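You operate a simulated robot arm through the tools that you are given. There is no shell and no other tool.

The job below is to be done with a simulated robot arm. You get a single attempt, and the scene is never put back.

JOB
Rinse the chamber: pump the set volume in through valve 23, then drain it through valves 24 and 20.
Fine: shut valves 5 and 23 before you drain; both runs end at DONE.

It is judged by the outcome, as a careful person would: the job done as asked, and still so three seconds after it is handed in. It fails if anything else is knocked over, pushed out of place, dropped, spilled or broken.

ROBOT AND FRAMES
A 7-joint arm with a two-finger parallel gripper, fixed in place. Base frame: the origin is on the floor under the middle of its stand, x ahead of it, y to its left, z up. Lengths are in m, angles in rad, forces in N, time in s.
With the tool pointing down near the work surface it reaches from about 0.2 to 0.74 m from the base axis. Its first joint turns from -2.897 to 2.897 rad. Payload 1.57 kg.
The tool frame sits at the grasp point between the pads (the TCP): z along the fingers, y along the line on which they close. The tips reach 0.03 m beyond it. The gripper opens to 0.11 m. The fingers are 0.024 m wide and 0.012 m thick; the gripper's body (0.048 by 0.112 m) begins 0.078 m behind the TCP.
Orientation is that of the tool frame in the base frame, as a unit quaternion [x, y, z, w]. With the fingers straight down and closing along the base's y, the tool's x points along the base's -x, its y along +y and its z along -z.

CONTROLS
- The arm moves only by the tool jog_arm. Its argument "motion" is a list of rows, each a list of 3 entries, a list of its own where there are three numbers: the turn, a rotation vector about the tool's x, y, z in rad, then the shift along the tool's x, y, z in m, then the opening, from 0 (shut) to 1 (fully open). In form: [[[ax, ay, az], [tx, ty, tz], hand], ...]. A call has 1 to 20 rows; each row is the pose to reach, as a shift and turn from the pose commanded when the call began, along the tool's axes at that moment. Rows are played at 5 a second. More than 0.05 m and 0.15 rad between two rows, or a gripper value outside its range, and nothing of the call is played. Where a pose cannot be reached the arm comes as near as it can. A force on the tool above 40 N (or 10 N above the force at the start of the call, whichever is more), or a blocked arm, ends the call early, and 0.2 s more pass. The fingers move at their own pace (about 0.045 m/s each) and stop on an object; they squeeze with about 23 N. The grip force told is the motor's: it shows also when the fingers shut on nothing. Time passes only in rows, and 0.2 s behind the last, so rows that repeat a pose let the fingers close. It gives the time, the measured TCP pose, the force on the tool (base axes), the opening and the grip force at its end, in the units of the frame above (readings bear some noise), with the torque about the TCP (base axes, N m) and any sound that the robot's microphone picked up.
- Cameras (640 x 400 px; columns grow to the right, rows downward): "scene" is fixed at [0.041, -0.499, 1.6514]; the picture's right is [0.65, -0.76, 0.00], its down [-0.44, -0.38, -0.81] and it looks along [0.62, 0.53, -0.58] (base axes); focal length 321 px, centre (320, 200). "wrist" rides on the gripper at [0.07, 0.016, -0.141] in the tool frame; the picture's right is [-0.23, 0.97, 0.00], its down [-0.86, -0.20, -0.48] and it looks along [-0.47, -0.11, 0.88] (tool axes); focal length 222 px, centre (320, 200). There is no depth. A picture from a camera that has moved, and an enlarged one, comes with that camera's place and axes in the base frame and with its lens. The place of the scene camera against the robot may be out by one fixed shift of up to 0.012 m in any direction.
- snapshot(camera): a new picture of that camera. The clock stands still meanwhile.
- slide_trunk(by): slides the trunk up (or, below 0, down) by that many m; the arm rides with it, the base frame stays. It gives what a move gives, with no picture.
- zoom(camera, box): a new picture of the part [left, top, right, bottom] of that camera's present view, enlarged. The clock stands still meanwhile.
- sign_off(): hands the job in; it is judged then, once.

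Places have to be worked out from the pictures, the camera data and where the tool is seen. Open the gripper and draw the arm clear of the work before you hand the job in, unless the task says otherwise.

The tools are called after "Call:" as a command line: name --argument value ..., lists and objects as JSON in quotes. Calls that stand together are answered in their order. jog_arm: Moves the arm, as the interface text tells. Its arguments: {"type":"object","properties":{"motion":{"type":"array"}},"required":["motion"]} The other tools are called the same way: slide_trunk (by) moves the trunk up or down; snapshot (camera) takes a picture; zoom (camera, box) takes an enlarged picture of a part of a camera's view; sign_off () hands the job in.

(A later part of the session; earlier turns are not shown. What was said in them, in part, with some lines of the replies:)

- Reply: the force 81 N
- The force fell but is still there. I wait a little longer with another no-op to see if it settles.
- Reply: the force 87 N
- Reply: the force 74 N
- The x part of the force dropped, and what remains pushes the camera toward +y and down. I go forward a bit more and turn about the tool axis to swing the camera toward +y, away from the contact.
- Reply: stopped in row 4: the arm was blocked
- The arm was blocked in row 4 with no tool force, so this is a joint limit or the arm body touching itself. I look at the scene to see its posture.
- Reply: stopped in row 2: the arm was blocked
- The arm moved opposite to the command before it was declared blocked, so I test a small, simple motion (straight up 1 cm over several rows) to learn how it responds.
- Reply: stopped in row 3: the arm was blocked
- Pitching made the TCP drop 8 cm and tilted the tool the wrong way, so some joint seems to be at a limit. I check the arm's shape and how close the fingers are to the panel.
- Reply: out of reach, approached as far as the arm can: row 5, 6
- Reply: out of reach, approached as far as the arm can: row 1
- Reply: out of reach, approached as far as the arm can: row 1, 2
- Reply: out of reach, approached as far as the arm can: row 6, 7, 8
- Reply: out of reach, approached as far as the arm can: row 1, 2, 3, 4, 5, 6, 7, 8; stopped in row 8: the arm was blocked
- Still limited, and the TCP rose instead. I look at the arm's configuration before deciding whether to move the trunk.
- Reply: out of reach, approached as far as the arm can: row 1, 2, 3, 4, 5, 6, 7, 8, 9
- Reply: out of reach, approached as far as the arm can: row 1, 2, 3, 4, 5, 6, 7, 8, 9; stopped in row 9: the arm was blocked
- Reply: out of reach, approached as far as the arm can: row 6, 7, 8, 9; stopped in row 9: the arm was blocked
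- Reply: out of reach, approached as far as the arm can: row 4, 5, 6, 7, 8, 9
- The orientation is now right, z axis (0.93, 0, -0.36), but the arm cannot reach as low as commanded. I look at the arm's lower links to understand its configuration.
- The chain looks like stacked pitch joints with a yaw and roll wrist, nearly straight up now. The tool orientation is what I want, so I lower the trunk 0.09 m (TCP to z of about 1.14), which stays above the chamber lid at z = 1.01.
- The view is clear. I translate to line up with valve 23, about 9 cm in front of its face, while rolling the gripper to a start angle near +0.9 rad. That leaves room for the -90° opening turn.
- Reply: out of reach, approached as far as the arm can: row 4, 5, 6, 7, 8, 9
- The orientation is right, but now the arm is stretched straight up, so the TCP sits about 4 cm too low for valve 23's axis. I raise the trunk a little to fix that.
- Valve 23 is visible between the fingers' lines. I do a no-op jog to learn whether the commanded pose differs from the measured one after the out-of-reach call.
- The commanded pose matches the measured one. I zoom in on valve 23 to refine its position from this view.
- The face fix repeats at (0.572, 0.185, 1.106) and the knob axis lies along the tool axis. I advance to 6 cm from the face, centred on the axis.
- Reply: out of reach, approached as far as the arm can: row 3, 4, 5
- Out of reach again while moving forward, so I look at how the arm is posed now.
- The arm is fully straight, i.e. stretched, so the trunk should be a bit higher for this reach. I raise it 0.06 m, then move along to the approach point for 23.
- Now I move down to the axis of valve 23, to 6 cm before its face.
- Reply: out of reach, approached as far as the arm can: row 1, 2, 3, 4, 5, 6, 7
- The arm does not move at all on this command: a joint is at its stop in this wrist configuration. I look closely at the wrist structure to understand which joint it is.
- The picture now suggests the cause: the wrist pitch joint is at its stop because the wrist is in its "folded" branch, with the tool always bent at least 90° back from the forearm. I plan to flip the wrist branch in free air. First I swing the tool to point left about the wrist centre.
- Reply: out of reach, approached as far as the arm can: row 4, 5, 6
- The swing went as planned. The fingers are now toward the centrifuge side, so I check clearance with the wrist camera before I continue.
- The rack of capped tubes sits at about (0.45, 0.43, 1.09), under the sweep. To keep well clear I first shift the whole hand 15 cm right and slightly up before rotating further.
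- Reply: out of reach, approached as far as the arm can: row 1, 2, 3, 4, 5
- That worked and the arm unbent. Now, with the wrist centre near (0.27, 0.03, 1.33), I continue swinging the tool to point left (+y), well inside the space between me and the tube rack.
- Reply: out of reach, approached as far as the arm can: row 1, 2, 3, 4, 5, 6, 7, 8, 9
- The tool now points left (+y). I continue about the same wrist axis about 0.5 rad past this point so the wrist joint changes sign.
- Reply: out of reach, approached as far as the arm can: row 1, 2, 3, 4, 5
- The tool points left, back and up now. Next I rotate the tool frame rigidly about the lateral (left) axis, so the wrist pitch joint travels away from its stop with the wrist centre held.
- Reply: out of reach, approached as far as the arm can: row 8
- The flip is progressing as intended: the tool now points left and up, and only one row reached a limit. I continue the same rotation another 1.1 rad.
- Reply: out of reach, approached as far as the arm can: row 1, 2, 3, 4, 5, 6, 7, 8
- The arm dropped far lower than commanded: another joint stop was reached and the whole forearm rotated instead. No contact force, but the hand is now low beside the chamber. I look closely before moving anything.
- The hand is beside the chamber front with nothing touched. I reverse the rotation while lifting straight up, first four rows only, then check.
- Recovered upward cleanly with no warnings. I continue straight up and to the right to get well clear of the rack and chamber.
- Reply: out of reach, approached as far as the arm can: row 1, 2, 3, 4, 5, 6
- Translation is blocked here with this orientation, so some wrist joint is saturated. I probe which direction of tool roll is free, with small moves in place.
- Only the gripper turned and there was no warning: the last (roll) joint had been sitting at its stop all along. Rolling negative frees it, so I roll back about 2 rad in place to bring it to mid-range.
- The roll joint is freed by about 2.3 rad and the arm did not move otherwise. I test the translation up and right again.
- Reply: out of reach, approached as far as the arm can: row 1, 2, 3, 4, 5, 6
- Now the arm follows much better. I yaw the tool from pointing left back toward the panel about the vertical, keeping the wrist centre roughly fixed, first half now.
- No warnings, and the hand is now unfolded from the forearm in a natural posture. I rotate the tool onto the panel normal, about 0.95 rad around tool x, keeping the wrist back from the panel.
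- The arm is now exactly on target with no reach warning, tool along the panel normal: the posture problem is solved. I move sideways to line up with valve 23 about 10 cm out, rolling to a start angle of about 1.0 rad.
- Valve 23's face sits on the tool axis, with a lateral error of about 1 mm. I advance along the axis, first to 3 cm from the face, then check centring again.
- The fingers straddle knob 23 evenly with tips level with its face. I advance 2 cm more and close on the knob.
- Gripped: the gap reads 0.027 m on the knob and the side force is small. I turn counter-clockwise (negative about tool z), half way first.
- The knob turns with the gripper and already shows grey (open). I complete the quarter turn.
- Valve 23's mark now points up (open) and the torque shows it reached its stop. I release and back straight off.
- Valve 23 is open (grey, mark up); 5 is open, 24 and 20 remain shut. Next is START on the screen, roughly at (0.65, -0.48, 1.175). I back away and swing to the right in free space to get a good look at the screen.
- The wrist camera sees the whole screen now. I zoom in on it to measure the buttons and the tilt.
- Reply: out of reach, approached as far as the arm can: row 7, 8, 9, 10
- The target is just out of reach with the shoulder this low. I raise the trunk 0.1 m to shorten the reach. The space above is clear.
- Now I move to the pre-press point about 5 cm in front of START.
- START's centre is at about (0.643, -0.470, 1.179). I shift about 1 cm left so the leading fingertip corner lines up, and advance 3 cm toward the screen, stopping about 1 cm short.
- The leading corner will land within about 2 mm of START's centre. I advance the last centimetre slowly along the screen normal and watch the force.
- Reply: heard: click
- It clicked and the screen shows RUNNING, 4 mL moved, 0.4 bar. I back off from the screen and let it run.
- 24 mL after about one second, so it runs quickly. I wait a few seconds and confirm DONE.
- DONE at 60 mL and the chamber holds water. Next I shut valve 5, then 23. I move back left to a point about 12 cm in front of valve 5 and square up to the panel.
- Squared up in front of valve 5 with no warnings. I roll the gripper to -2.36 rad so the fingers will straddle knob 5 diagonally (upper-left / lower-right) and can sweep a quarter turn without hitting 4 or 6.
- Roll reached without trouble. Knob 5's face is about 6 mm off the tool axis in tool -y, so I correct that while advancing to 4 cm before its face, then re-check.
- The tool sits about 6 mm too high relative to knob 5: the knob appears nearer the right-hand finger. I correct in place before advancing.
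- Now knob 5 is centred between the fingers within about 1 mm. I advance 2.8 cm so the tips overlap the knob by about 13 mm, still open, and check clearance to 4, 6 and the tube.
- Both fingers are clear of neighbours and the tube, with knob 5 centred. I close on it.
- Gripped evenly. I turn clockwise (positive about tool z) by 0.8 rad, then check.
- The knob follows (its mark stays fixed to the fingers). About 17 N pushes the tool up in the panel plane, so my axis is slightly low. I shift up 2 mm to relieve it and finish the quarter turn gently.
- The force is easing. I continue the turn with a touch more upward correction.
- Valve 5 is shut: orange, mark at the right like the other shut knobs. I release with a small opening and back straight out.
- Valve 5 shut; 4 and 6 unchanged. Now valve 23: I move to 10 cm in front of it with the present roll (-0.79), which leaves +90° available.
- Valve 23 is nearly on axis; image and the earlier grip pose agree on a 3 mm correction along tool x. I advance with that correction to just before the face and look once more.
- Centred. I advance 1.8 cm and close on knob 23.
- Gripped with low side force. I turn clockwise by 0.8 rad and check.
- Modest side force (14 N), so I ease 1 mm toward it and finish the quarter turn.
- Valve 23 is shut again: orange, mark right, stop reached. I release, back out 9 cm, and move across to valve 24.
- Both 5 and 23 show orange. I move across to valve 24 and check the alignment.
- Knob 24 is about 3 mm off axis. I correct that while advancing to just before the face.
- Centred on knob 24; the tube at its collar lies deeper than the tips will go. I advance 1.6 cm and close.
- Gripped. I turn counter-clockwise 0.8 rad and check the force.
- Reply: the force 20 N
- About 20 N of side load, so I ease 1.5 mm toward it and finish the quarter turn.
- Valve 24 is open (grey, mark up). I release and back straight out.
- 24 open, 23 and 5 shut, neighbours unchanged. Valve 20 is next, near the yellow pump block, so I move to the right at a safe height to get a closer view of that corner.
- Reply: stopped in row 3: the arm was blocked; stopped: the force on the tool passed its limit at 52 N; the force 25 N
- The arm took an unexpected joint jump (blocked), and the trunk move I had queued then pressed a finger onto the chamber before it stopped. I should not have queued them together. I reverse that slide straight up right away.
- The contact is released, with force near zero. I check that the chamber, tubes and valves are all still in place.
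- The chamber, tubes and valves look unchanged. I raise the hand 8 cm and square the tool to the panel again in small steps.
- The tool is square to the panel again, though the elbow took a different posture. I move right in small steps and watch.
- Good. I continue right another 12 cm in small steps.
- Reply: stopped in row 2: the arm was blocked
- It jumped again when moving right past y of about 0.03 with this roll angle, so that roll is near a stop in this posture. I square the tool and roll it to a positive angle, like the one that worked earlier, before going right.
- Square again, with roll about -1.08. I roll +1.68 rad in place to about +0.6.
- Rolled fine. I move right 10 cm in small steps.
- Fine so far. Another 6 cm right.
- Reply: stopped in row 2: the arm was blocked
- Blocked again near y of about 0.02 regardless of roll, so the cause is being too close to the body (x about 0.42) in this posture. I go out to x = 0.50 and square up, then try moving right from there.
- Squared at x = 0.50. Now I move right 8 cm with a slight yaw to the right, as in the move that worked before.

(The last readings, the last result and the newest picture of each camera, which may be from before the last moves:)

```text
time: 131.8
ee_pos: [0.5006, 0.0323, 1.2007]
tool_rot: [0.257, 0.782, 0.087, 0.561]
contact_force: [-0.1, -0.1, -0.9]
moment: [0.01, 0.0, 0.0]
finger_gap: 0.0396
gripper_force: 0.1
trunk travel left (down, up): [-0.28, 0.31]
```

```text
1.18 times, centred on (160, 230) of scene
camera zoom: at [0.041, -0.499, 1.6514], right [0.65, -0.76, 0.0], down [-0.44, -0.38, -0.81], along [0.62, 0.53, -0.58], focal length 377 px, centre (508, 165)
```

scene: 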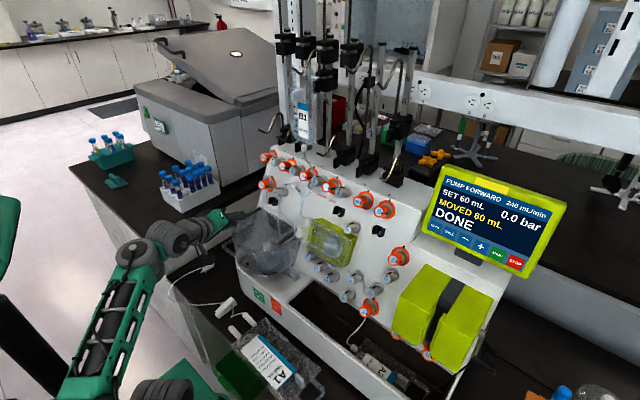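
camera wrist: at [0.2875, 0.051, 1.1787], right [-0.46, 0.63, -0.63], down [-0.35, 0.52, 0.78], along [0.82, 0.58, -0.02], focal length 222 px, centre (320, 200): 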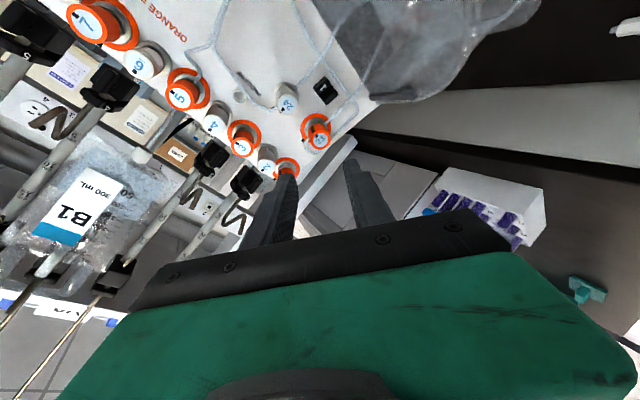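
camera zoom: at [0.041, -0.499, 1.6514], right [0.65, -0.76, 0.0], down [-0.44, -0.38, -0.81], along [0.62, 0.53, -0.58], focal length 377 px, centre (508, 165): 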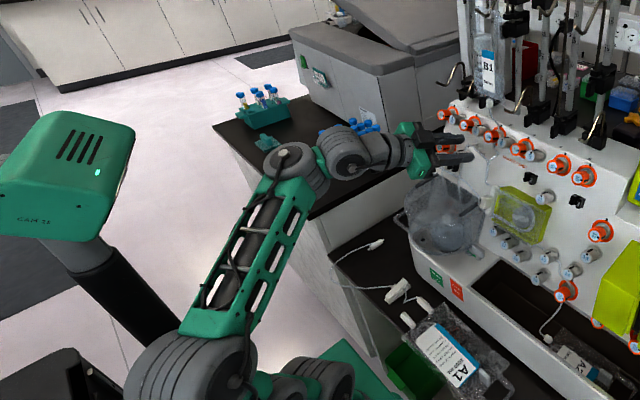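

Works well. Another 8 cm right with the same slight yaw.

Call:
jog_arm --motion '[[[0.0333, -0.017, 0.0142], [-0.01, -0.0171, 0.003], 0.36], [[0.0666, -0.034, 0.0284], [-0.02, -0.0342, 0.0061], 0.36], [[0.0999, -0.051, 0.0426], [-0.03, -0.0512, 0.0091], 0.36], [[0.1332, -0.068, 0.0568], [-0.04, -0.0683, 0.0122], 0.36]]'

Call:
zoom --camera "scene" --box '[0, 60, 320, 400]'

```text
time: 132.8
ee_pos: [0.5006, -0.0451, 1.2014]
tool_rot: [0.319, 0.759, 0.042, 0.566]
contact_force: [0.2, 0.0, 0.1]
moment: [0.0, 0.0, 0.01]
finger_gap: 0.0397
gripper_force: 0.1
trunk travel left (down, up): [-0.28, 0.31]
```

```text
1.18 times, centred on (160, 230) of scene
camera zoom: at [0.041, -0.499, 1.6514], right [0.65, -0.76, 0.0], down [-0.44, -0.38, -0.81], along [0.62, 0.53, -0.58], focal length 377 px, centre (508, 165)
```

zoom: 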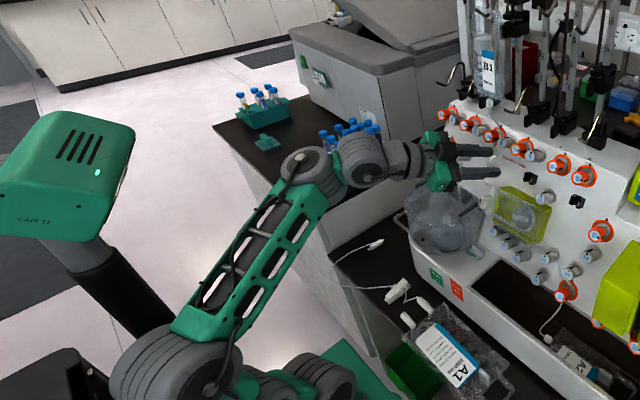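

Good. I go right another 10 cm holding this yaw.

Call:
jog_arm --motion '[[[0, 0, 0], [-0.0106, -0.0159, 0.0059], 0.36], [[0, 0, 0], [-0.0213, -0.0317, 0.0119], 0.36], [[0, 0, 0], [-0.0319, -0.0476, 0.0178], 0.36], [[0, 0, 0], [-0.0425, -0.0634, 0.0238], 0.36], [[0, 0, 0], [-0.0532, -0.0793, 0.0297], 0.36]]'

Call:
snapshot --camera "wrist"

Call:
snapshot --camera "scene"

```text
time: 134.0
ee_pos: [0.4997, -0.1465, 1.2008]
tool_rot: [0.319, 0.759, 0.041, 0.566]
contact_force: [-0.1, 0.1, 0.3]
moment: [-0.01, -0.01, 0.03]
finger_gap: 0.0396
gripper_force: 0.1
trunk travel left (down, up): [-0.28, 0.31]
```

```text
taken
camera wrist: at [0.3725, -0.0542, 1.1992], right [0.46, 0.65, 0.6], down [-0.38, -0.47, 0.8], along [0.8, -0.6, 0.03], focal length 222 px, centre (320, 200)
```

wrist: 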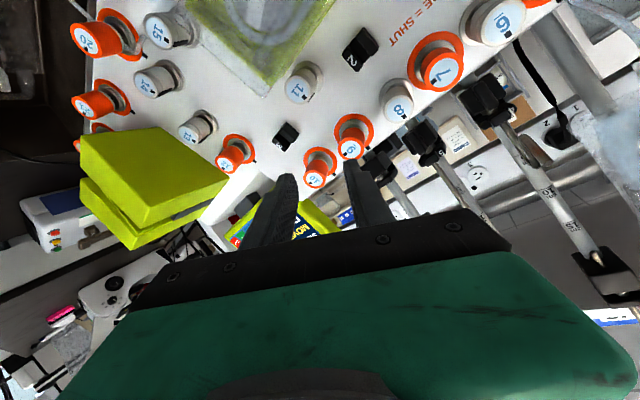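

```text
taken
```

scene: 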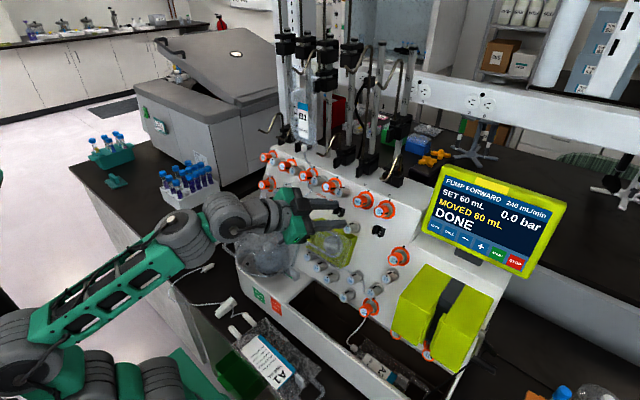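

Good position now. Valve 20 is visible at the upper left in the wrist view, with the yellow block beside it. I pull back slightly, go further right and square up before lowering.

Call:
jog_arm --motion '[[[-0.0416, 0.0213, -0.0178], [0.0001, -0.0224, -0.0017], 0.36], [[-0.0832, 0.0425, -0.0356], [0.0003, -0.0448, -0.0034], 0.36], [[-0.1249, 0.0638, -0.0534], [0.0004, -0.0672, -0.0051], 0.36], [[-0.1665, 0.085, -0.0712], [0.0006, -0.0896, -0.0068], 0.36], [[-0.1665, 0.085, -0.0712], [0.0007, -0.112, -0.0084], 0.36]]'

Call:
snapshot --camera "wrist"

Call:
snapshot --camera "scene"

```text
time: 135.2
ee_pos: [0.442, -0.2315, 1.1562]
tool_rot: [0.24, 0.787, 0.098, 0.56]
contact_force: [0.7, 0.1, -0.6]
moment: [0.02, -0.03, 0.04]
finger_gap: 0.0396
gripper_force: 0.0
trunk travel left (down, up): [-0.28, 0.31]
```

```text
taken
camera wrist: at [0.2995, -0.168, 1.1543], right [0.32, 0.73, 0.6], down [-0.28, -0.54, 0.8], along [0.91, -0.42, 0.03], focal length 222 px, centre (320, 200)
```

wrist: 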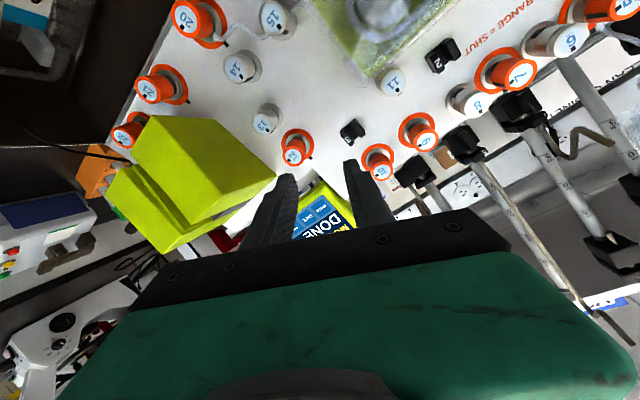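

```text
taken
```

scene: 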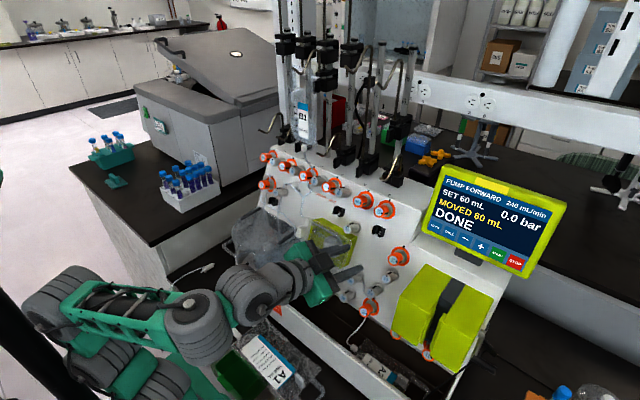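

I zoom in to see valve 20 and the yellow block's corner clearly from here.

Call:
zoom --camera "wrist" --box '[90, 0, 330, 150]'

Call:
zoom --camera "scene" --box '[340, 250, 500, 375]'

```text
2.67 times, centred on (210, 75) of wrist
camera zoom: at [0.2995, -0.168, 1.1543], right [0.32, 0.73, 0.6], down [-0.28, -0.54, 0.8], along [0.91, -0.42, 0.03], focal length 592 px, centre (613, 533)
```

zoom: 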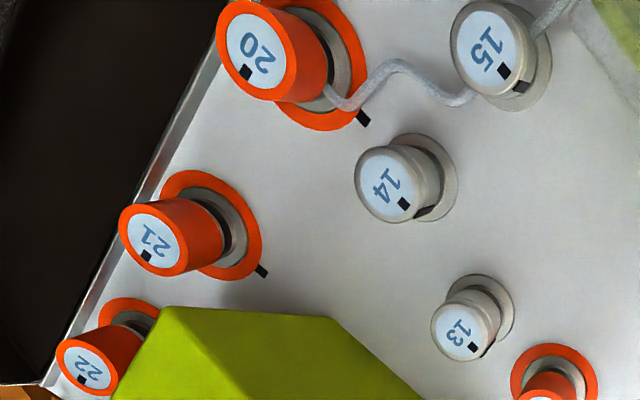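

```text
3.20 times, centred on (420, 312) of scene
camera zoom: at [0.041, -0.499, 1.6514], right [0.65, -0.76, 0.0], down [-0.44, -0.38, -0.81], along [0.62, 0.53, -0.58], focal length 1026 px, centre (0, -160)
```

zoom: 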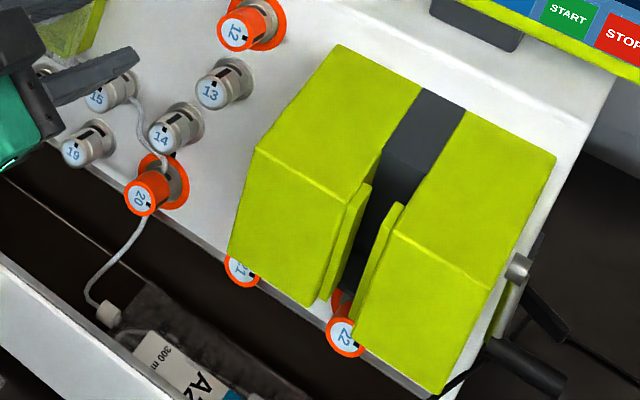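

The block's left face is near y = -0.36 and its front near x = 0.46, so there is room for the gripper around valve 20 (y about -0.266). I lower the trunk in two checked steps, staying at x = 0.44.

Call:
slide_trunk --by -0.09

```text
time: 136.5
ee_pos: [0.4436, -0.2338, 1.0659]
tool_rot: [0.241, 0.787, 0.098, 0.559]
contact_force: [0.1, 0.4, 0.2]
moment: [-0.01, 0.0, -0.01]
finger_gap: 0.0395
gripper_force: 0.1
trunk travel left (down, up): [-0.19, 0.4]
```

Call:
snapshot --camera "wrist"

Call:
snapshot --camera "scene"

```text
taken
camera wrist: at [0.2998, -0.1679, 1.0643], right [0.32, 0.73, 0.6], down [-0.28, -0.54, 0.8], along [0.91, -0.42, 0.03], focal length 222 px, centre (320, 200)
```

wrist: 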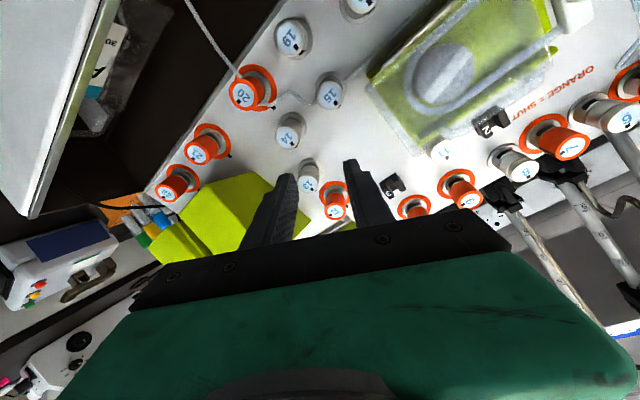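

```text
taken
```

scene: 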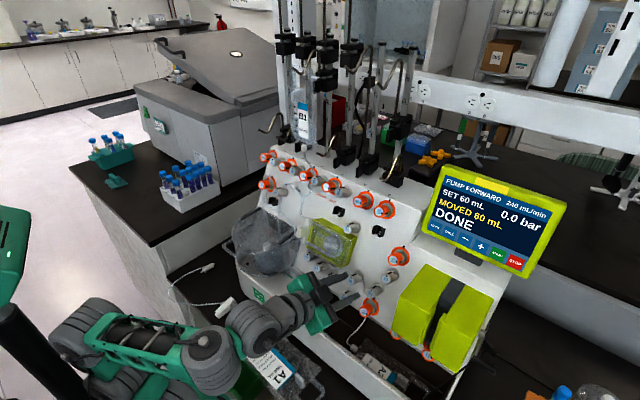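

Clear all round. I square the tool and pull back 3 cm while shifting toward valve 20's line before the last lowering.

Call:
jog_arm --motion '[[[-0.0333, 0.019, 0], [-0.0015, -0.0099, -0.0083], 0.36], [[-0.0667, 0.038, 0], [-0.003, -0.0198, -0.0166], 0.36], [[-0.1, 0.057, 0], [-0.0045, -0.0297, -0.0249], 0.36], [[-0.1, 0.057, 0], [-0.0045, -0.0297, -0.0249], 0.36]]'

```text
time: 137.5
ee_pos: [0.4136, -0.2585, 1.0666]
tool_rot: [0.21, 0.797, 0.144, 0.548]
contact_force: [0.1, 0.1, 0.6]
moment: [0.02, 0.01, 0.01]
finger_gap: 0.0396
gripper_force: 0.1
trunk travel left (down, up): [-0.19, 0.4]
```

Reached as commanded. Now the last lowering of the trunk by 0.085 m.

Call:
slide_trunk --by -0.085

Call:
snapshot --camera "wrist"

Call:
zoom --camera "wrist" --box '[240, 90, 400, 190]'

Call:
snapshot --camera "scene"

```text
time: 138.7
ee_pos: [0.4142, -0.2585, 0.9809]
tool_rot: [0.21, 0.797, 0.143, 0.548]
contact_force: [0.5, -0.5, 0.1]
moment: [0.01, 0.03, 0.03]
finger_gap: 0.0396
gripper_force: 0.0
trunk travel left (down, up): [-0.105, 0.485]
```

```text
taken
camera wrist: at [0.2645, -0.209, 0.9815], right [0.24, 0.74, 0.63], down [-0.22, -0.59, 0.77], along [0.95, -0.33, 0.01], focal length 222 px, centre (320, 200)
```

wrist: 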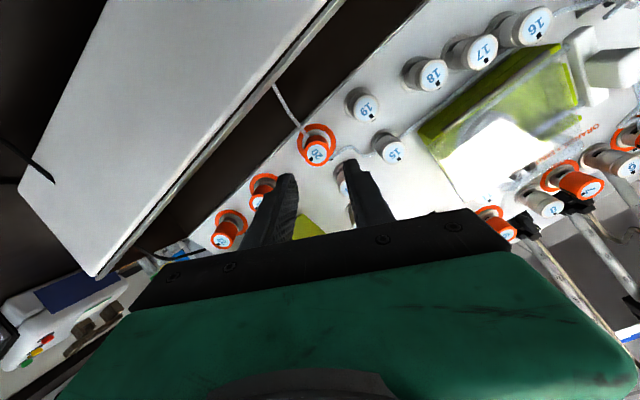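

```text
4.00 times, centred on (320, 140) of wrist
camera zoom: at [0.2645, -0.209, 0.9815], right [0.24, 0.74, 0.63], down [-0.22, -0.59, 0.77], along [0.95, -0.33, 0.01], focal length 888 px, centre (320, 440)
```

zoom: 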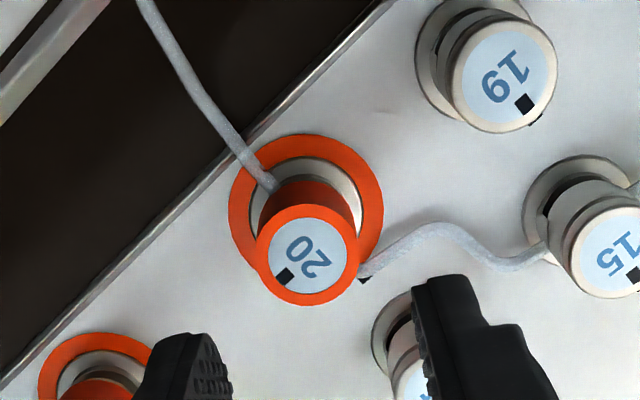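

```text
taken
```

scene: 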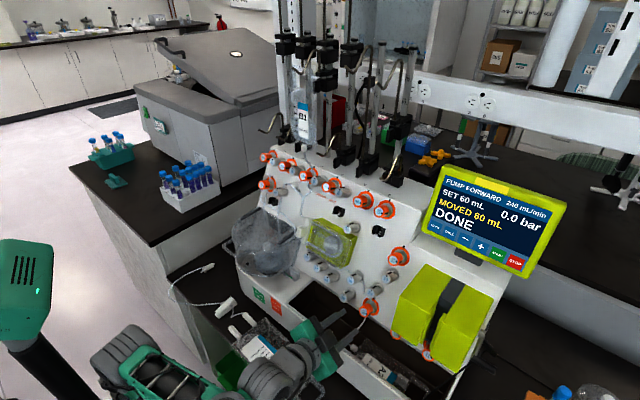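

Knob 20 is right in front, about 5 mm off in tool -y, and its axis is parallel to mine. I correct, roll to about 0.76, and advance 5 cm.

Call:
jog_arm --motion '[[[0, 0, 0.08], [-0.0004, -0.0053, 0.01], 0.4], [[0, 0, 0.16], [-0.0004, -0.0053, 0.025], 0.42], [[0, 0, 0.25], [-0.0004, -0.0053, 0.04], 0.42], [[0, 0, 0.25], [-0.0004, -0.0053, 0.05], 0.42], [[0, 0, 0.25], [-0.0004, -0.0053, 0.05], 0.42]]'

Call:
zoom --camera "wrist" --box '[220, 100, 420, 225]'

```text
time: 139.9
ee_pos: [0.4609, -0.2619, 0.9607]
tool_rot: [0.309, 0.764, 0.212, 0.525]
contact_force: [0.6, 0.2, -0.1]
moment: [0.0, 0.0, 0.01]
finger_gap: 0.0462
gripper_force: 0.0
trunk travel left (down, up): [-0.105, 0.485]
```

```text
3.20 times, centred on (320, 162) of wrist
camera zoom: at [0.3155, -0.2021, 0.9742], right [0.3, 0.55, 0.78], down [-0.28, -0.74, 0.62], along [0.91, -0.4, -0.07], focal length 711 px, centre (320, 320)
```

zoom: 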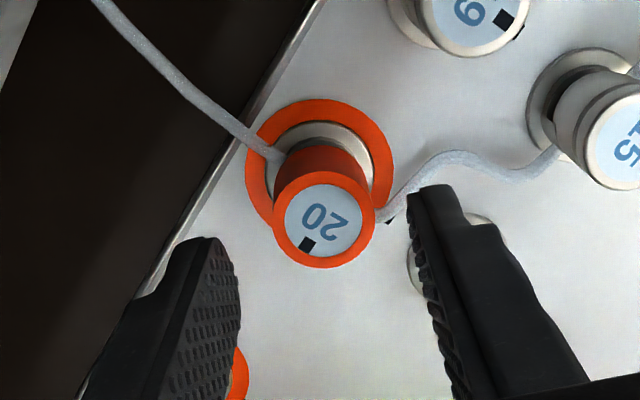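

Centred. I advance 3.5 cm so the tips overlap the knob by about 16 mm, and close.

Call:
jog_arm --motion '[[[0, 0, 0], [0, 0, 0.012], 0.42], [[0, 0, 0], [0, 0, 0.024], 0.42], [[0, 0, 0], [0, 0, 0.035], 0.42], [[0, 0, 0], [0, 0, 0.035], 0.42], [[0, 0, 0], [0, 0, 0.035], 0.1], [[0, 0, 0], [0, 0, 0.035], 0.0], [[0, 0, 0], [0, 0, 0.035], 0.0], [[0, 0, 0], [0, 0, 0.035], 0.0]]'

Call:
zoom --camera "wrist" --box '[220, 100, 420, 225]'

```text
time: 141.7
ee_pos: [0.4925, -0.264, 0.9494]
tool_rot: [0.306, 0.765, 0.21, 0.527]
contact_force: [7.3, 4.9, 8.7]
moment: [-0.01, 0.65, -0.18]
finger_gap: 0.0268
gripper_force: 37.3
trunk travel left (down, up): [-0.105, 0.485]
```

```text
3.20 times, centred on (320, 162) of wrist
camera zoom: at [0.3483, -0.2018, 0.9624], right [0.3, 0.55, 0.78], down [-0.28, -0.73, 0.62], along [0.91, -0.4, -0.07], focal length 711 px, centre (320, 320)
```

zoom: 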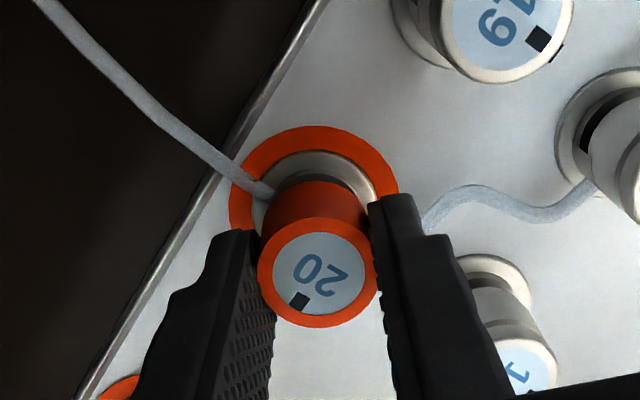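

Gripped. I turn counter-clockwise 0.5 rad first and check that the arm follows without jumping.

Call:
jog_arm --motion '[[[0, 0, -0.1], [0, 0, 0], 0.0], [[0, 0, -0.2], [0, 0, 0], 0.0], [[0, 0, -0.3], [0, 0, 0], 0.0], [[0, 0, -0.4], [0, 0, 0], 0.0], [[0, 0, -0.5], [0, 0, 0], 0.0]]'

```text
time: 142.9
ee_pos: [0.4929, -0.2611, 0.9488]
tool_rot: [0.106, 0.816, 0.072, 0.563]
contact_force: [14.4, 9.8, 16.7]
moment: [-0.11, -0.15, -0.38]
finger_gap: 0.0265
gripper_force: 37.6
trunk travel left (down, up): [-0.105, 0.485]
```

It follows well. There is about 20 N of upward side load, so I ease 2 mm toward it and continue.

Call:
jog_arm --motion '[[[0, 0, 0], [-0.0012, 0.001, 0], 0.0], [[0, 0, -0.1], [-0.0022, 0.0016, 0], 0.0], [[0, 0, -0.2], [-0.0022, 0.0016, 0], 0.0], [[0, 0, -0.3], [-0.0022, 0.0016, 0], 0.0], [[0, 0, -0.4], [-0.0022, 0.0016, 0], 0.0], [[0, 0, -0.5], [-0.0022, 0.0016, 0], 0.0]]'

```text
time: 144.3
ee_pos: [0.4932, -0.2593, 0.9497]
tool_rot: [-0.099, 0.819, -0.066, 0.561]
contact_force: [-11.1, 21.6, -4.4]
moment: [0.42, -0.28, 0.88]
finger_gap: 0.0264
gripper_force: 37.7
trunk travel left (down, up): [-0.105, 0.485]
```

Now about 22 N to the left. I ease 2 mm that way, then complete the turn.

Call:
jog_arm --motion '[[[0, 0, 0], [0, 0.0012, 0], 0.0], [[0, 0, 0], [0, 0.0024, 0], 0.0], [[0, 0, -0.1], [0, 0.0024, 0], 0.0], [[0, 0, -0.2], [0, 0.0024, 0], 0.0], [[0, 0, -0.3], [0, 0.0024, 0], 0.0], [[0, 0, -0.4], [0, 0.0024, 0], 0.0], [[0, 0, -0.5], [0, 0.0024, 0], 0.0], [[0, 0, -0.57], [0, 0.0024, 0], 0.0]]'

Call:
zoom --camera "wrist" --box '[220, 100, 420, 225]'

Call:
zoom --camera "scene" --box '[320, 240, 480, 365]'

```text
time: 146.1
ee_pos: [0.4925, -0.2576, 0.949]
tool_rot: [-0.324, 0.759, -0.222, 0.52]
contact_force: [-16.7, 15.9, -16.8]
moment: [0.67, 0.46, 1.45]
finger_gap: 0.0268
gripper_force: 37.4
trunk travel left (down, up): [-0.105, 0.485]
```

```text
3.20 times, centred on (320, 162) of wrist
camera zoom: at [0.3408, -0.2973, 0.9433], right [-0.2, 0.84, -0.51], down [-0.18, 0.48, 0.86], along [0.96, 0.26, 0.06], focal length 711 px, centre (320, 320)
```

zoom: 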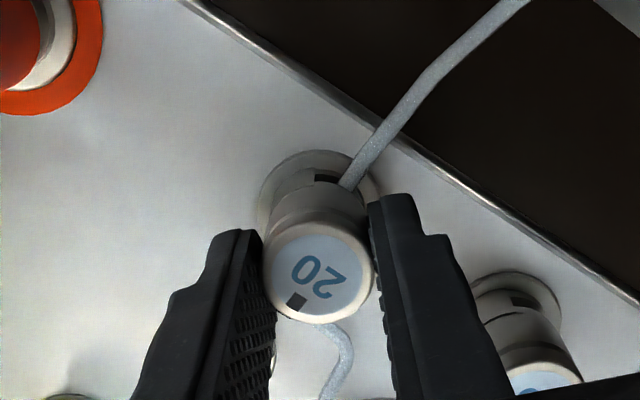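

```text
3.20 times, centred on (400, 302) of scene
camera zoom: at [0.041, -0.499, 1.6514], right [0.65, -0.76, 0.0], down [-0.44, -0.38, -0.81], along [0.62, 0.53, -0.58], focal length 1026 px, centre (64, -128)
```

zoom: 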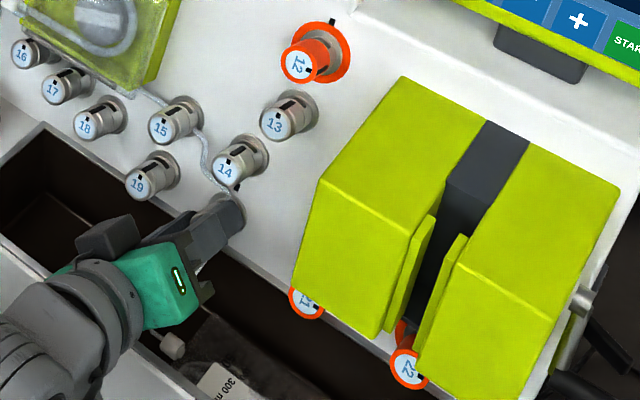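

Valve 20 is open (grey, mark up). I release and back out along the axis.

Call:
jog_arm --motion '[[[0, 0, 0.02], [0, 0, 0], 0.28], [[0, 0, 0.02], [0, 0, 0], 0.4], [[0, 0, 0.02], [0, 0, 0], 0.4], [[0, 0, 0.02], [0, 0, -0.015], 0.4], [[0, 0, 0.02], [0, 0, -0.035], 0.4], [[0, 0, 0.02], [0, 0, -0.06], 0.4], [[0, 0, 0.02], [0, 0, -0.085], 0.4]]'

Call:
zoom --camera "scene" --box '[240, 120, 480, 365]'

Call:
snapshot --camera "wrist"

```text
time: 147.7
ee_pos: [0.4135, -0.2598, 0.9805]
tool_rot: [-0.315, 0.762, -0.218, 0.523]
contact_force: [0.3, 0.0, 0.3]
moment: [0.01, -0.01, 0.0]
finger_gap: 0.0438
gripper_force: 0.0
trunk travel left (down, up): [-0.105, 0.485]
```

```text
1.63 times, centred on (360, 242) of scene
camera zoom: at [0.041, -0.499, 1.6514], right [0.65, -0.76, 0.0], down [-0.44, -0.38, -0.81], along [0.62, 0.53, -0.58], focal length 524 px, centre (255, 131)
```

zoom: 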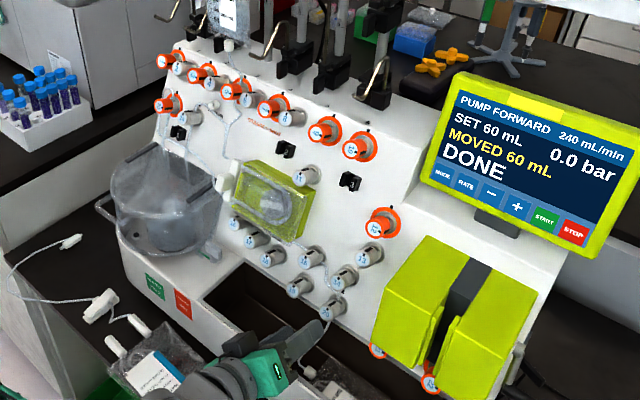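

```text
taken
camera wrist: at [0.2615, -0.2974, 0.9738], right [-0.19, 0.85, -0.49], down [-0.18, 0.46, 0.87], along [0.97, 0.25, 0.06], focal length 222 px, centre (320, 200)
```

wrist: 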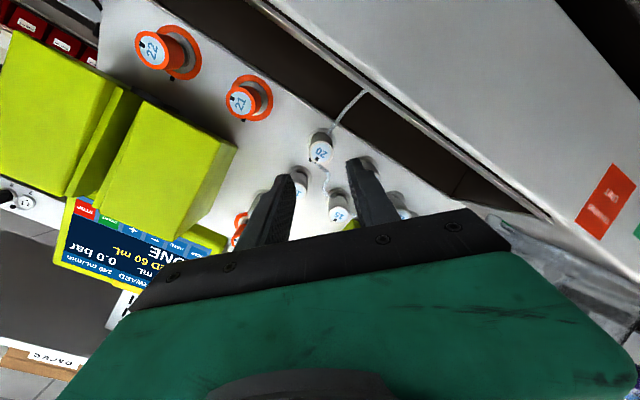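

All four valves are set: 5 and 23 shut, 24 and 20 open. I raise the trunk in steps to go back to the START button.

Call:
slide_trunk --by 0.09

```text
time: 148.9
ee_pos: [0.4148, -0.2606, 1.0699]
tool_rot: [-0.315, 0.762, -0.217, 0.523]
contact_force: [-0.7, 0.4, -1.0]
moment: [-0.02, -0.01, -0.02]
finger_gap: 0.0439
gripper_force: 0.1
trunk travel left (down, up): [-0.195, 0.395]
```

Call:
slide_trunk --by 0.085

Call:
zoom --camera "scene" --box '[240, 130, 400, 230]'

Call:
zoom --camera "scene" --box '[310, 240, 470, 365]'

```text
time: 150.2
ee_pos: [0.4151, -0.2602, 1.1564]
tool_rot: [-0.315, 0.762, -0.217, 0.523]
contact_force: [0.0, -0.8, -0.1]
moment: [-0.04, 0.0, 0.0]
finger_gap: 0.0439
gripper_force: 0.0
trunk travel left (down, up): [-0.28, 0.31]
```

```text
4.00 times, centred on (320, 180) of scene
camera zoom: at [0.041, -0.499, 1.6514], right [0.65, -0.76, 0.0], down [-0.44, -0.38, -0.81], along [0.62, 0.53, -0.58], focal length 1283 px, centre (320, 280)
```

zoom: 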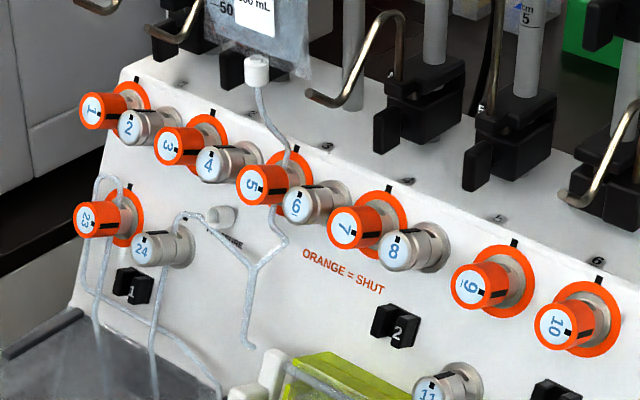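

```text
3.20 times, centred on (390, 302) of scene
camera zoom: at [0.041, -0.499, 1.6514], right [0.65, -0.76, 0.0], down [-0.44, -0.38, -0.81], along [0.62, 0.53, -0.58], focal length 1026 px, centre (96, -128)
```

zoom: 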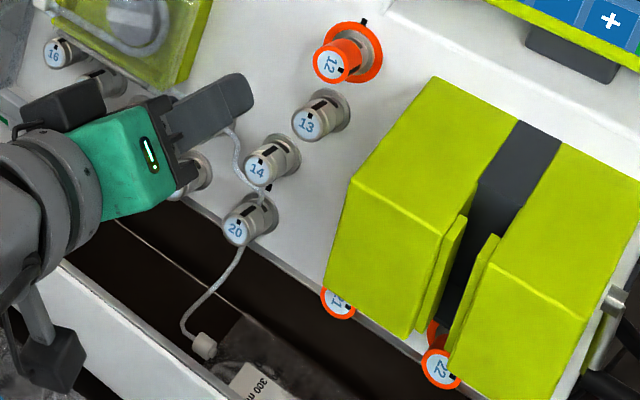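

Everything reads correctly: 5 and 23 orange, 24 and 20 grey. I move toward the START pre-press pose in checked steps, closing the fingers and rising slightly to stay above the yellow block.

Call:
jog_arm --motion '[[[0.0453, 0.036, 0.0516], [0.0078, -0.0292, 0.0103], 0.3], [[0.0906, 0.0721, 0.1032], [0.0155, -0.0585, 0.0207], 0.2], [[0.1359, 0.1081, 0.1548], [0.0232, -0.0877, 0.031], 0.1], [[0.1812, 0.1442, 0.2064], [0.031, -0.1169, 0.0413], 0.0]]'

Call:
snapshot --camera "scene"

```text
time: 151.2
ee_pos: [0.4745, -0.365, 1.198]
tool_rot: [-0.17, 0.803, -0.252, 0.513]
contact_force: [-0.8, -0.1, 0.3]
moment: [0.01, 0.04, -0.01]
finger_gap: 0.0
gripper_force: 12.5
trunk travel left (down, up): [-0.28, 0.31]
```

```text
taken
```

scene: 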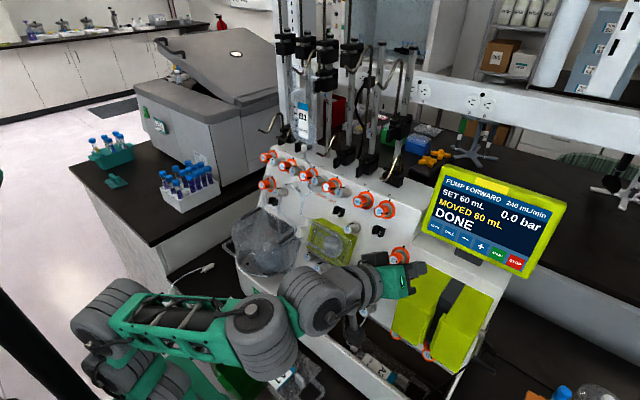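

On track. I finish the move to the pre-press pose.

Call:
jog_arm --motion '[[[0.0453, 0.036, 0.0516], [-0.0002, -0.0276, 0.0163], 0.0], [[0.0906, 0.0721, 0.1032], [-0.0004, -0.0553, 0.0325], 0.0], [[0.1359, 0.1081, 0.1548], [-0.0006, -0.0829, 0.0488], 0.0], [[0.1812, 0.1442, 0.2064], [-0.0008, -0.1105, 0.065], 0.0], [[0.1812, 0.1442, 0.2064], [-0.0008, -0.1105, 0.065], 0.0]]'

Call:
snapshot --camera "wrist"

```text
time: 152.4
ee_pos: [0.5359, -0.4701, 1.239]
tool_rot: [-0.02, 0.825, -0.281, 0.491]
contact_force: [-0.1, -0.7, -0.7]
moment: [-0.01, 0.01, 0.02]
finger_gap: 0.0
gripper_force: 21.2
trunk travel left (down, up): [-0.28, 0.31]
```

```text
taken
camera wrist: at [0.3888, -0.4144, 1.2261], right [0.35, 0.89, -0.29], down [0.0, 0.31, 0.95], along [0.94, -0.34, 0.11], focal length 222 px, centre (320, 200)
```

wrist: 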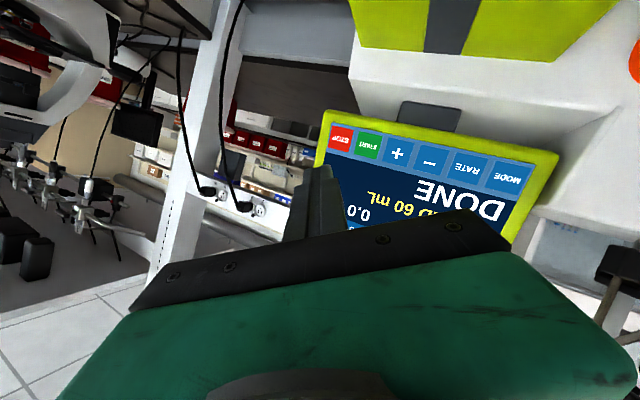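

The pose matches the earlier one. I move to about 1 cm in front of START.

Call:
jog_arm --motion '[[[0, 0, 0], [0.002, 0.0099, 0.0173], 0.0], [[0, 0, 0], [0.004, 0.0198, 0.0346], 0.0], [[0, 0, 0], [0.0059, 0.0296, 0.0518], 0.0], [[0, 0, 0], [0.0079, 0.0395, 0.0691], 0.0], [[0, 0, 0], [0.0079, 0.0395, 0.0691], 0.0]]'

Call:
zoom --camera "wrist" --box '[270, 120, 430, 220]'

```text
time: 153.6
ee_pos: [0.5997, -0.4698, 1.1875]
tool_rot: [-0.021, 0.824, -0.281, 0.491]
contact_force: [-0.7, -0.2, -0.3]
moment: [0.02, 0.02, -0.03]
finger_gap: 0.0001
gripper_force: 20.8
trunk travel left (down, up): [-0.28, 0.31]
```

```text
4.00 times, centred on (350, 170) of wrist
camera zoom: at [0.452, -0.4149, 1.1757], right [0.35, 0.89, -0.29], down [0.0, 0.31, 0.95], along [0.94, -0.34, 0.11], focal length 888 px, centre (200, 320)
```

zoom: 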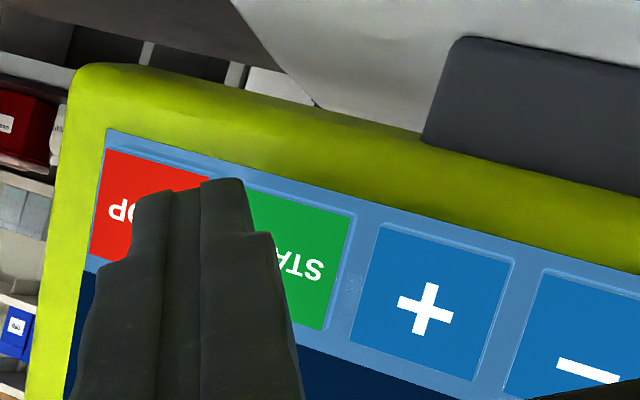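

The view is the same as before the first press. I press START with the same slow advance.

Call:
jog_arm --motion '[[[0, 0, 0], [-0.0009, 0.0016, 0.0036], 0.0], [[0, 0, 0], [-0.0017, 0.0031, 0.0072], 0.0], [[0, 0, 0], [-0.0022, 0.0039, 0.009], 0.0], [[0, 0, 0], [-0.0026, 0.0047, 0.0107], 0.0]]'

Call:
zoom --camera "scene" --box '[415, 155, 575, 285]'

```text
time: 154.6
ee_pos: [0.6095, -0.4682, 1.1855]
tool_rot: [-0.02, 0.825, -0.282, 0.49]
contact_force: [-1.1, 1.2, 0.3]
moment: [-0.01, 0.02, 0.02]
finger_gap: 0.0
gripper_force: 21.8
trunk travel left (down, up): [-0.28, 0.31]
```

```text
3.08 times, centred on (495, 220) of scene
camera zoom: at [0.041, -0.499, 1.6514], right [0.65, -0.76, 0.0], down [-0.44, -0.38, -0.81], along [0.62, 0.53, -0.58], focal length 987 px, centre (-218, 138)
```

zoom: 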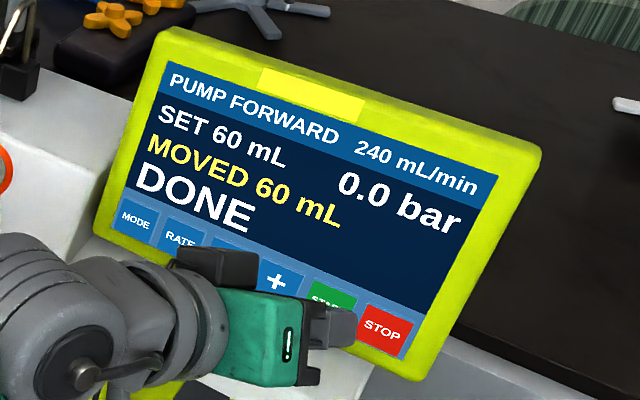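

No click yet: I am about 1 mm short of the earlier contact. I advance 2 mm more.

Call:
jog_arm --motion '[[[0, 0, 0], [-0.0002, 0.0004, 0.0009], 0.0], [[0, 0, 0], [-0.0005, 0.0008, 0.0019], 0.0]]'

Call:
zoom --camera "scene" --box '[415, 155, 575, 285]'

```text
time: 155.2
ee_pos: [0.6115, -0.4696, 1.1846]
tool_rot: [-0.02, 0.824, -0.281, 0.491]
contact_force: [-2.8, 0.1, 1.2]
moment: [-0.02, 0.01, 0.0]
finger_gap: 0.0
gripper_force: 21.0
trunk travel left (down, up): [-0.28, 0.31]
heard: click
```

```text
3.08 times, centred on (495, 220) of scene
camera zoom: at [0.041, -0.499, 1.6514], right [0.65, -0.76, 0.0], down [-0.44, -0.38, -0.81], along [0.62, 0.53, -0.58], focal length 987 px, centre (-218, 138)
```

zoom: 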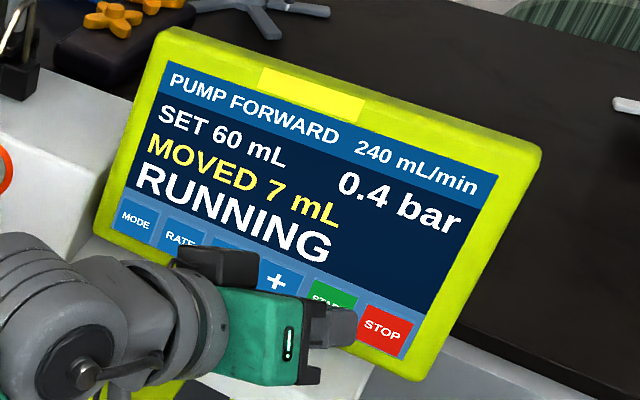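

Click, and it is RUNNING with 7 mL moved at 0.4 bar. I back off along the screen normal while it drains.

Call:
jog_arm --motion '[[[0, 0, 0], [0.0043, -0.0078, -0.0179], 0.0], [[0, 0, 0], [0.0086, -0.0155, -0.0358], 0.0], [[0, 0, 0], [0.013, -0.0233, -0.0537], 0.0], [[0, 0, 0], [0.0173, -0.031, -0.0716], 0.0], [[0, 0, 0], [0.0173, -0.031, -0.0716], 0.0], [[0, 0, 0], [0.0173, -0.031, -0.0716], 0.0], [[0, 0, 0], [0.0173, -0.031, -0.0716], 0.0], [[0, 0, 0], [0.0173, -0.031, -0.0716], 0.0], [[0, 0, 0], [0.0173, -0.031, -0.0716], 0.0], [[0, 0, 0], [0.0173, -0.031, -0.0716], 0.0], [[0, 0, 0], [0.0173, -0.031, -0.0716], 0.0], [[0, 0, 0], [0.0173, -0.031, -0.0716], 0.0], [[0, 0, 0], [0.0173, -0.031, -0.0716], 0.0], [[0, 0, 0], [0.0173, -0.031, -0.0716], 0.0], [[0, 0, 0], [0.0173, -0.031, -0.0716], 0.0]]'

Call:
zoom --camera "scene" --box '[415, 155, 575, 285]'

Call:
zoom --camera "scene" --box '[210, 120, 450, 370]'

```text
time: 158.4
ee_pos: [0.5356, -0.4691, 1.212]
tool_rot: [-0.022, 0.825, -0.282, 0.49]
contact_force: [0.4, 0.5, -0.2]
moment: [0.01, -0.02, -0.01]
finger_gap: 0.0001
gripper_force: 21.2
trunk travel left (down, up): [-0.28, 0.31]
```

```text
3.08 times, centred on (495, 220) of scene
camera zoom: at [0.041, -0.499, 1.6514], right [0.65, -0.76, 0.0], down [-0.44, -0.38, -0.81], along [0.62, 0.53, -0.58], focal length 987 px, centre (-218, 138)
```

zoom: 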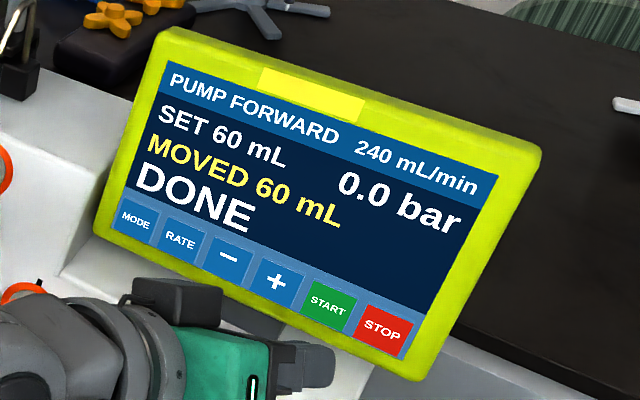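

```text
1.60 times, centred on (330, 245) of scene
camera zoom: at [0.041, -0.499, 1.6514], right [0.65, -0.76, 0.0], down [-0.44, -0.38, -0.81], along [0.62, 0.53, -0.58], focal length 513 px, centre (304, 128)
```

zoom: 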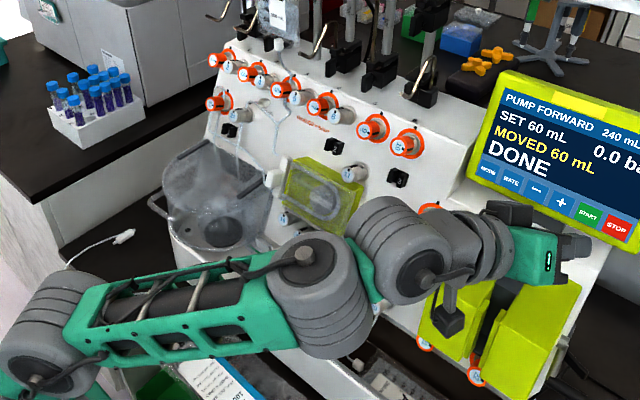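

The second run also ended at DONE with 60 mL. I draw the hand back from the screen along its axis and open the gripper once clear.

Call:
jog_arm --motion '[[[0, 0, 0], [0, 0, -0.02], 0.0], [[0, 0, 0], [0, 0, -0.04], 0.0], [[0, 0, 0], [0, 0, -0.06], 0.1], [[0, 0, 0], [0, 0, -0.08], 0.3], [[0, 0, 0], [0, 0, -0.1], 0.5], [[0, 0, 0], [0, 0, -0.12], 0.6], [[0, 0, 0], [0, 0, -0.12], 0.6]]'

Call:
snapshot --camera "scene"

```text
time: 160.0
ee_pos: [0.4371, -0.4157, 1.2543]
tool_rot: [-0.021, 0.825, -0.281, 0.49]
contact_force: [0.3, 0.0, 0.6]
moment: [0.01, 0.01, -0.01]
finger_gap: 0.0657
gripper_force: 0.2
trunk travel left (down, up): [-0.28, 0.31]
```

```text
taken
```

scene: 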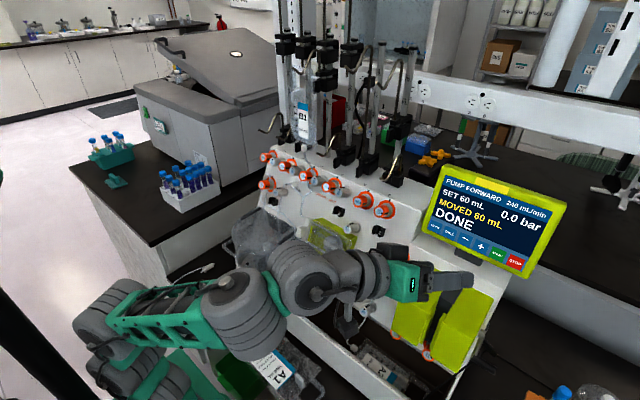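

The hand is clear of the screen and block. I raise the trunk 0.12 m to lift the arm away from the work, then make a last check of everything.

Call:
slide_trunk --by 0.12

Call:
snapshot --camera "scene"

Call:
zoom --camera "scene" --box '[230, 130, 390, 230]'

Call:
snapshot --camera "wrist"

```text
time: 161.5
ee_pos: [0.4373, -0.4154, 1.3743]
tool_rot: [-0.021, 0.825, -0.282, 0.49]
contact_force: [-1.0, 0.1, -0.4]
moment: [0.0, -0.01, 0.02]
finger_gap: 0.0655
gripper_force: 0.1
trunk travel left (down, up): [-0.4, 0.19]
```

```text
taken
```

scene: 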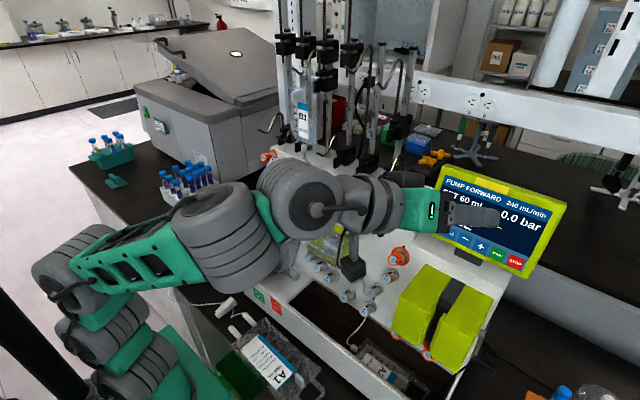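

```text
4.00 times, centred on (310, 180) of scene
camera zoom: at [0.041, -0.499, 1.6514], right [0.65, -0.76, 0.0], down [-0.44, -0.38, -0.81], along [0.62, 0.53, -0.58], focal length 1283 px, centre (360, 280)
```

zoom: 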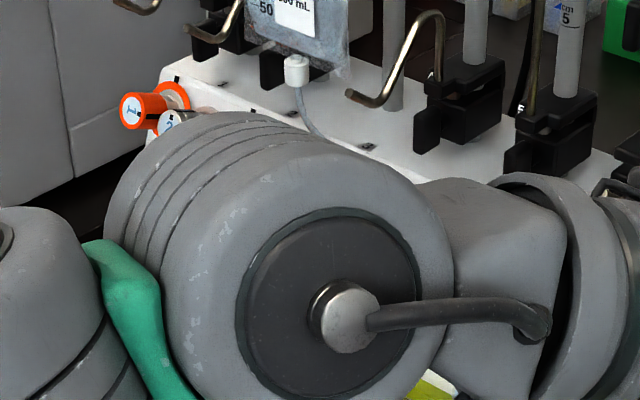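

```text
taken
camera wrist: at [0.291, -0.3607, 1.3618], right [0.35, 0.89, -0.29], down [0.0, 0.31, 0.95], along [0.94, -0.34, 0.11], focal length 222 px, centre (320, 200)
```

wrist: 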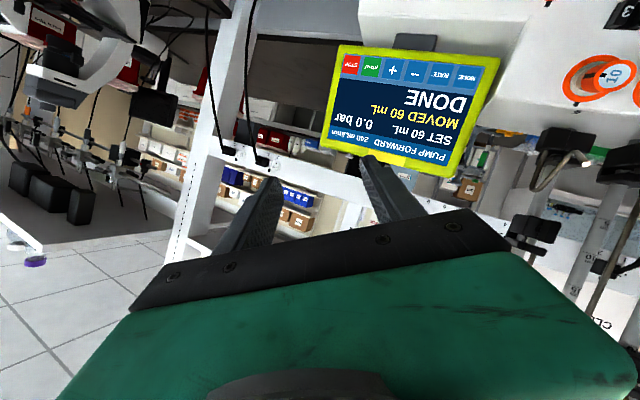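

The arm is clear and the screen still reads DONE. I take one last look at the chamber and the waste-bag side before handing in.

Call:
jog_arm --motion '[[[0, 0, 0], [0, 0, -0.01], 0.8], [[0, 0, 0], [0, 0, -0.02], 1.0], [[0, 0, 0], [0, 0, -0.02], 1.0], [[0, 0, 0], [0, 0, -0.02], 1.0]]'

Call:
zoom --camera "scene" --box '[320, 230, 560, 380]'

Call:
snapshot --camera "scene"

```text
time: 162.5
ee_pos: [0.421, -0.4068, 1.3828]
tool_rot: [-0.022, 0.825, -0.281, 0.49]
contact_force: [0.4, -1.2, 0.5]
moment: [0.0, 0.01, -0.03]
finger_gap: 0.1103
gripper_force: 0.1
trunk travel left (down, up): [-0.4, 0.19]
```

```text
2.67 times, centred on (440, 305) of scene
camera zoom: at [0.041, -0.499, 1.6514], right [0.65, -0.76, 0.0], down [-0.44, -0.38, -0.81], along [0.62, 0.53, -0.58], focal length 855 px, centre (0, -80)
```

zoom: 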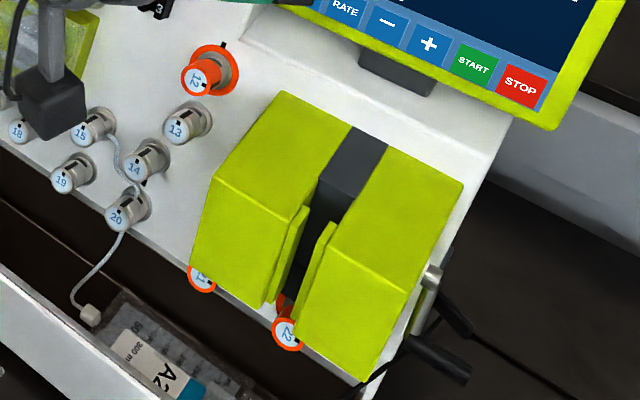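

```text
taken
```

scene: 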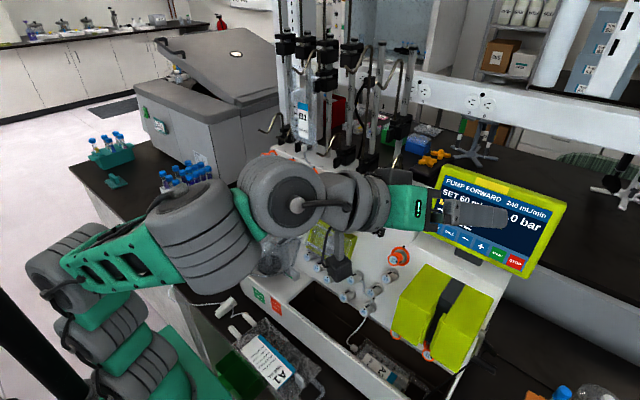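

Both runs ended at DONE, with 60 mL pumped in through 23 and 60 mL drained through 24 and 20. Valves 5 and 23 were shut before the drain, and waste bag A2 now looks filled. The gripper is open and clear of the work, so I hand the job in.

Call:
sign_off

```text
The job is handed in.
```

The rinse is done and handed in. The pump moved 60 mL in through valve 23 and then 60 mL out through valves 24 and 20. Both runs ended at DONE.

- **Valves now:** 5 and 23 are shut; both were shut before the drain started. 24 and 20 are open. I saw no other valve change.
- **After the drain:** the waste bag (A2) looks filled and the chamber looks empty.
- **One contact with the chamber:** while I was moving between valves 24 and 20, the arm made an unexpected move. A trunk-lowering command I had already queued then pressed a finger onto the chamber. It stopped at about 52 N and I lifted off at once. The chamber, tubes and valves looked unmoved in the pictures afterwards, and I saw no spill.
- **Arm:** the gripper is open and the arm is drawn back from the panel and screen.
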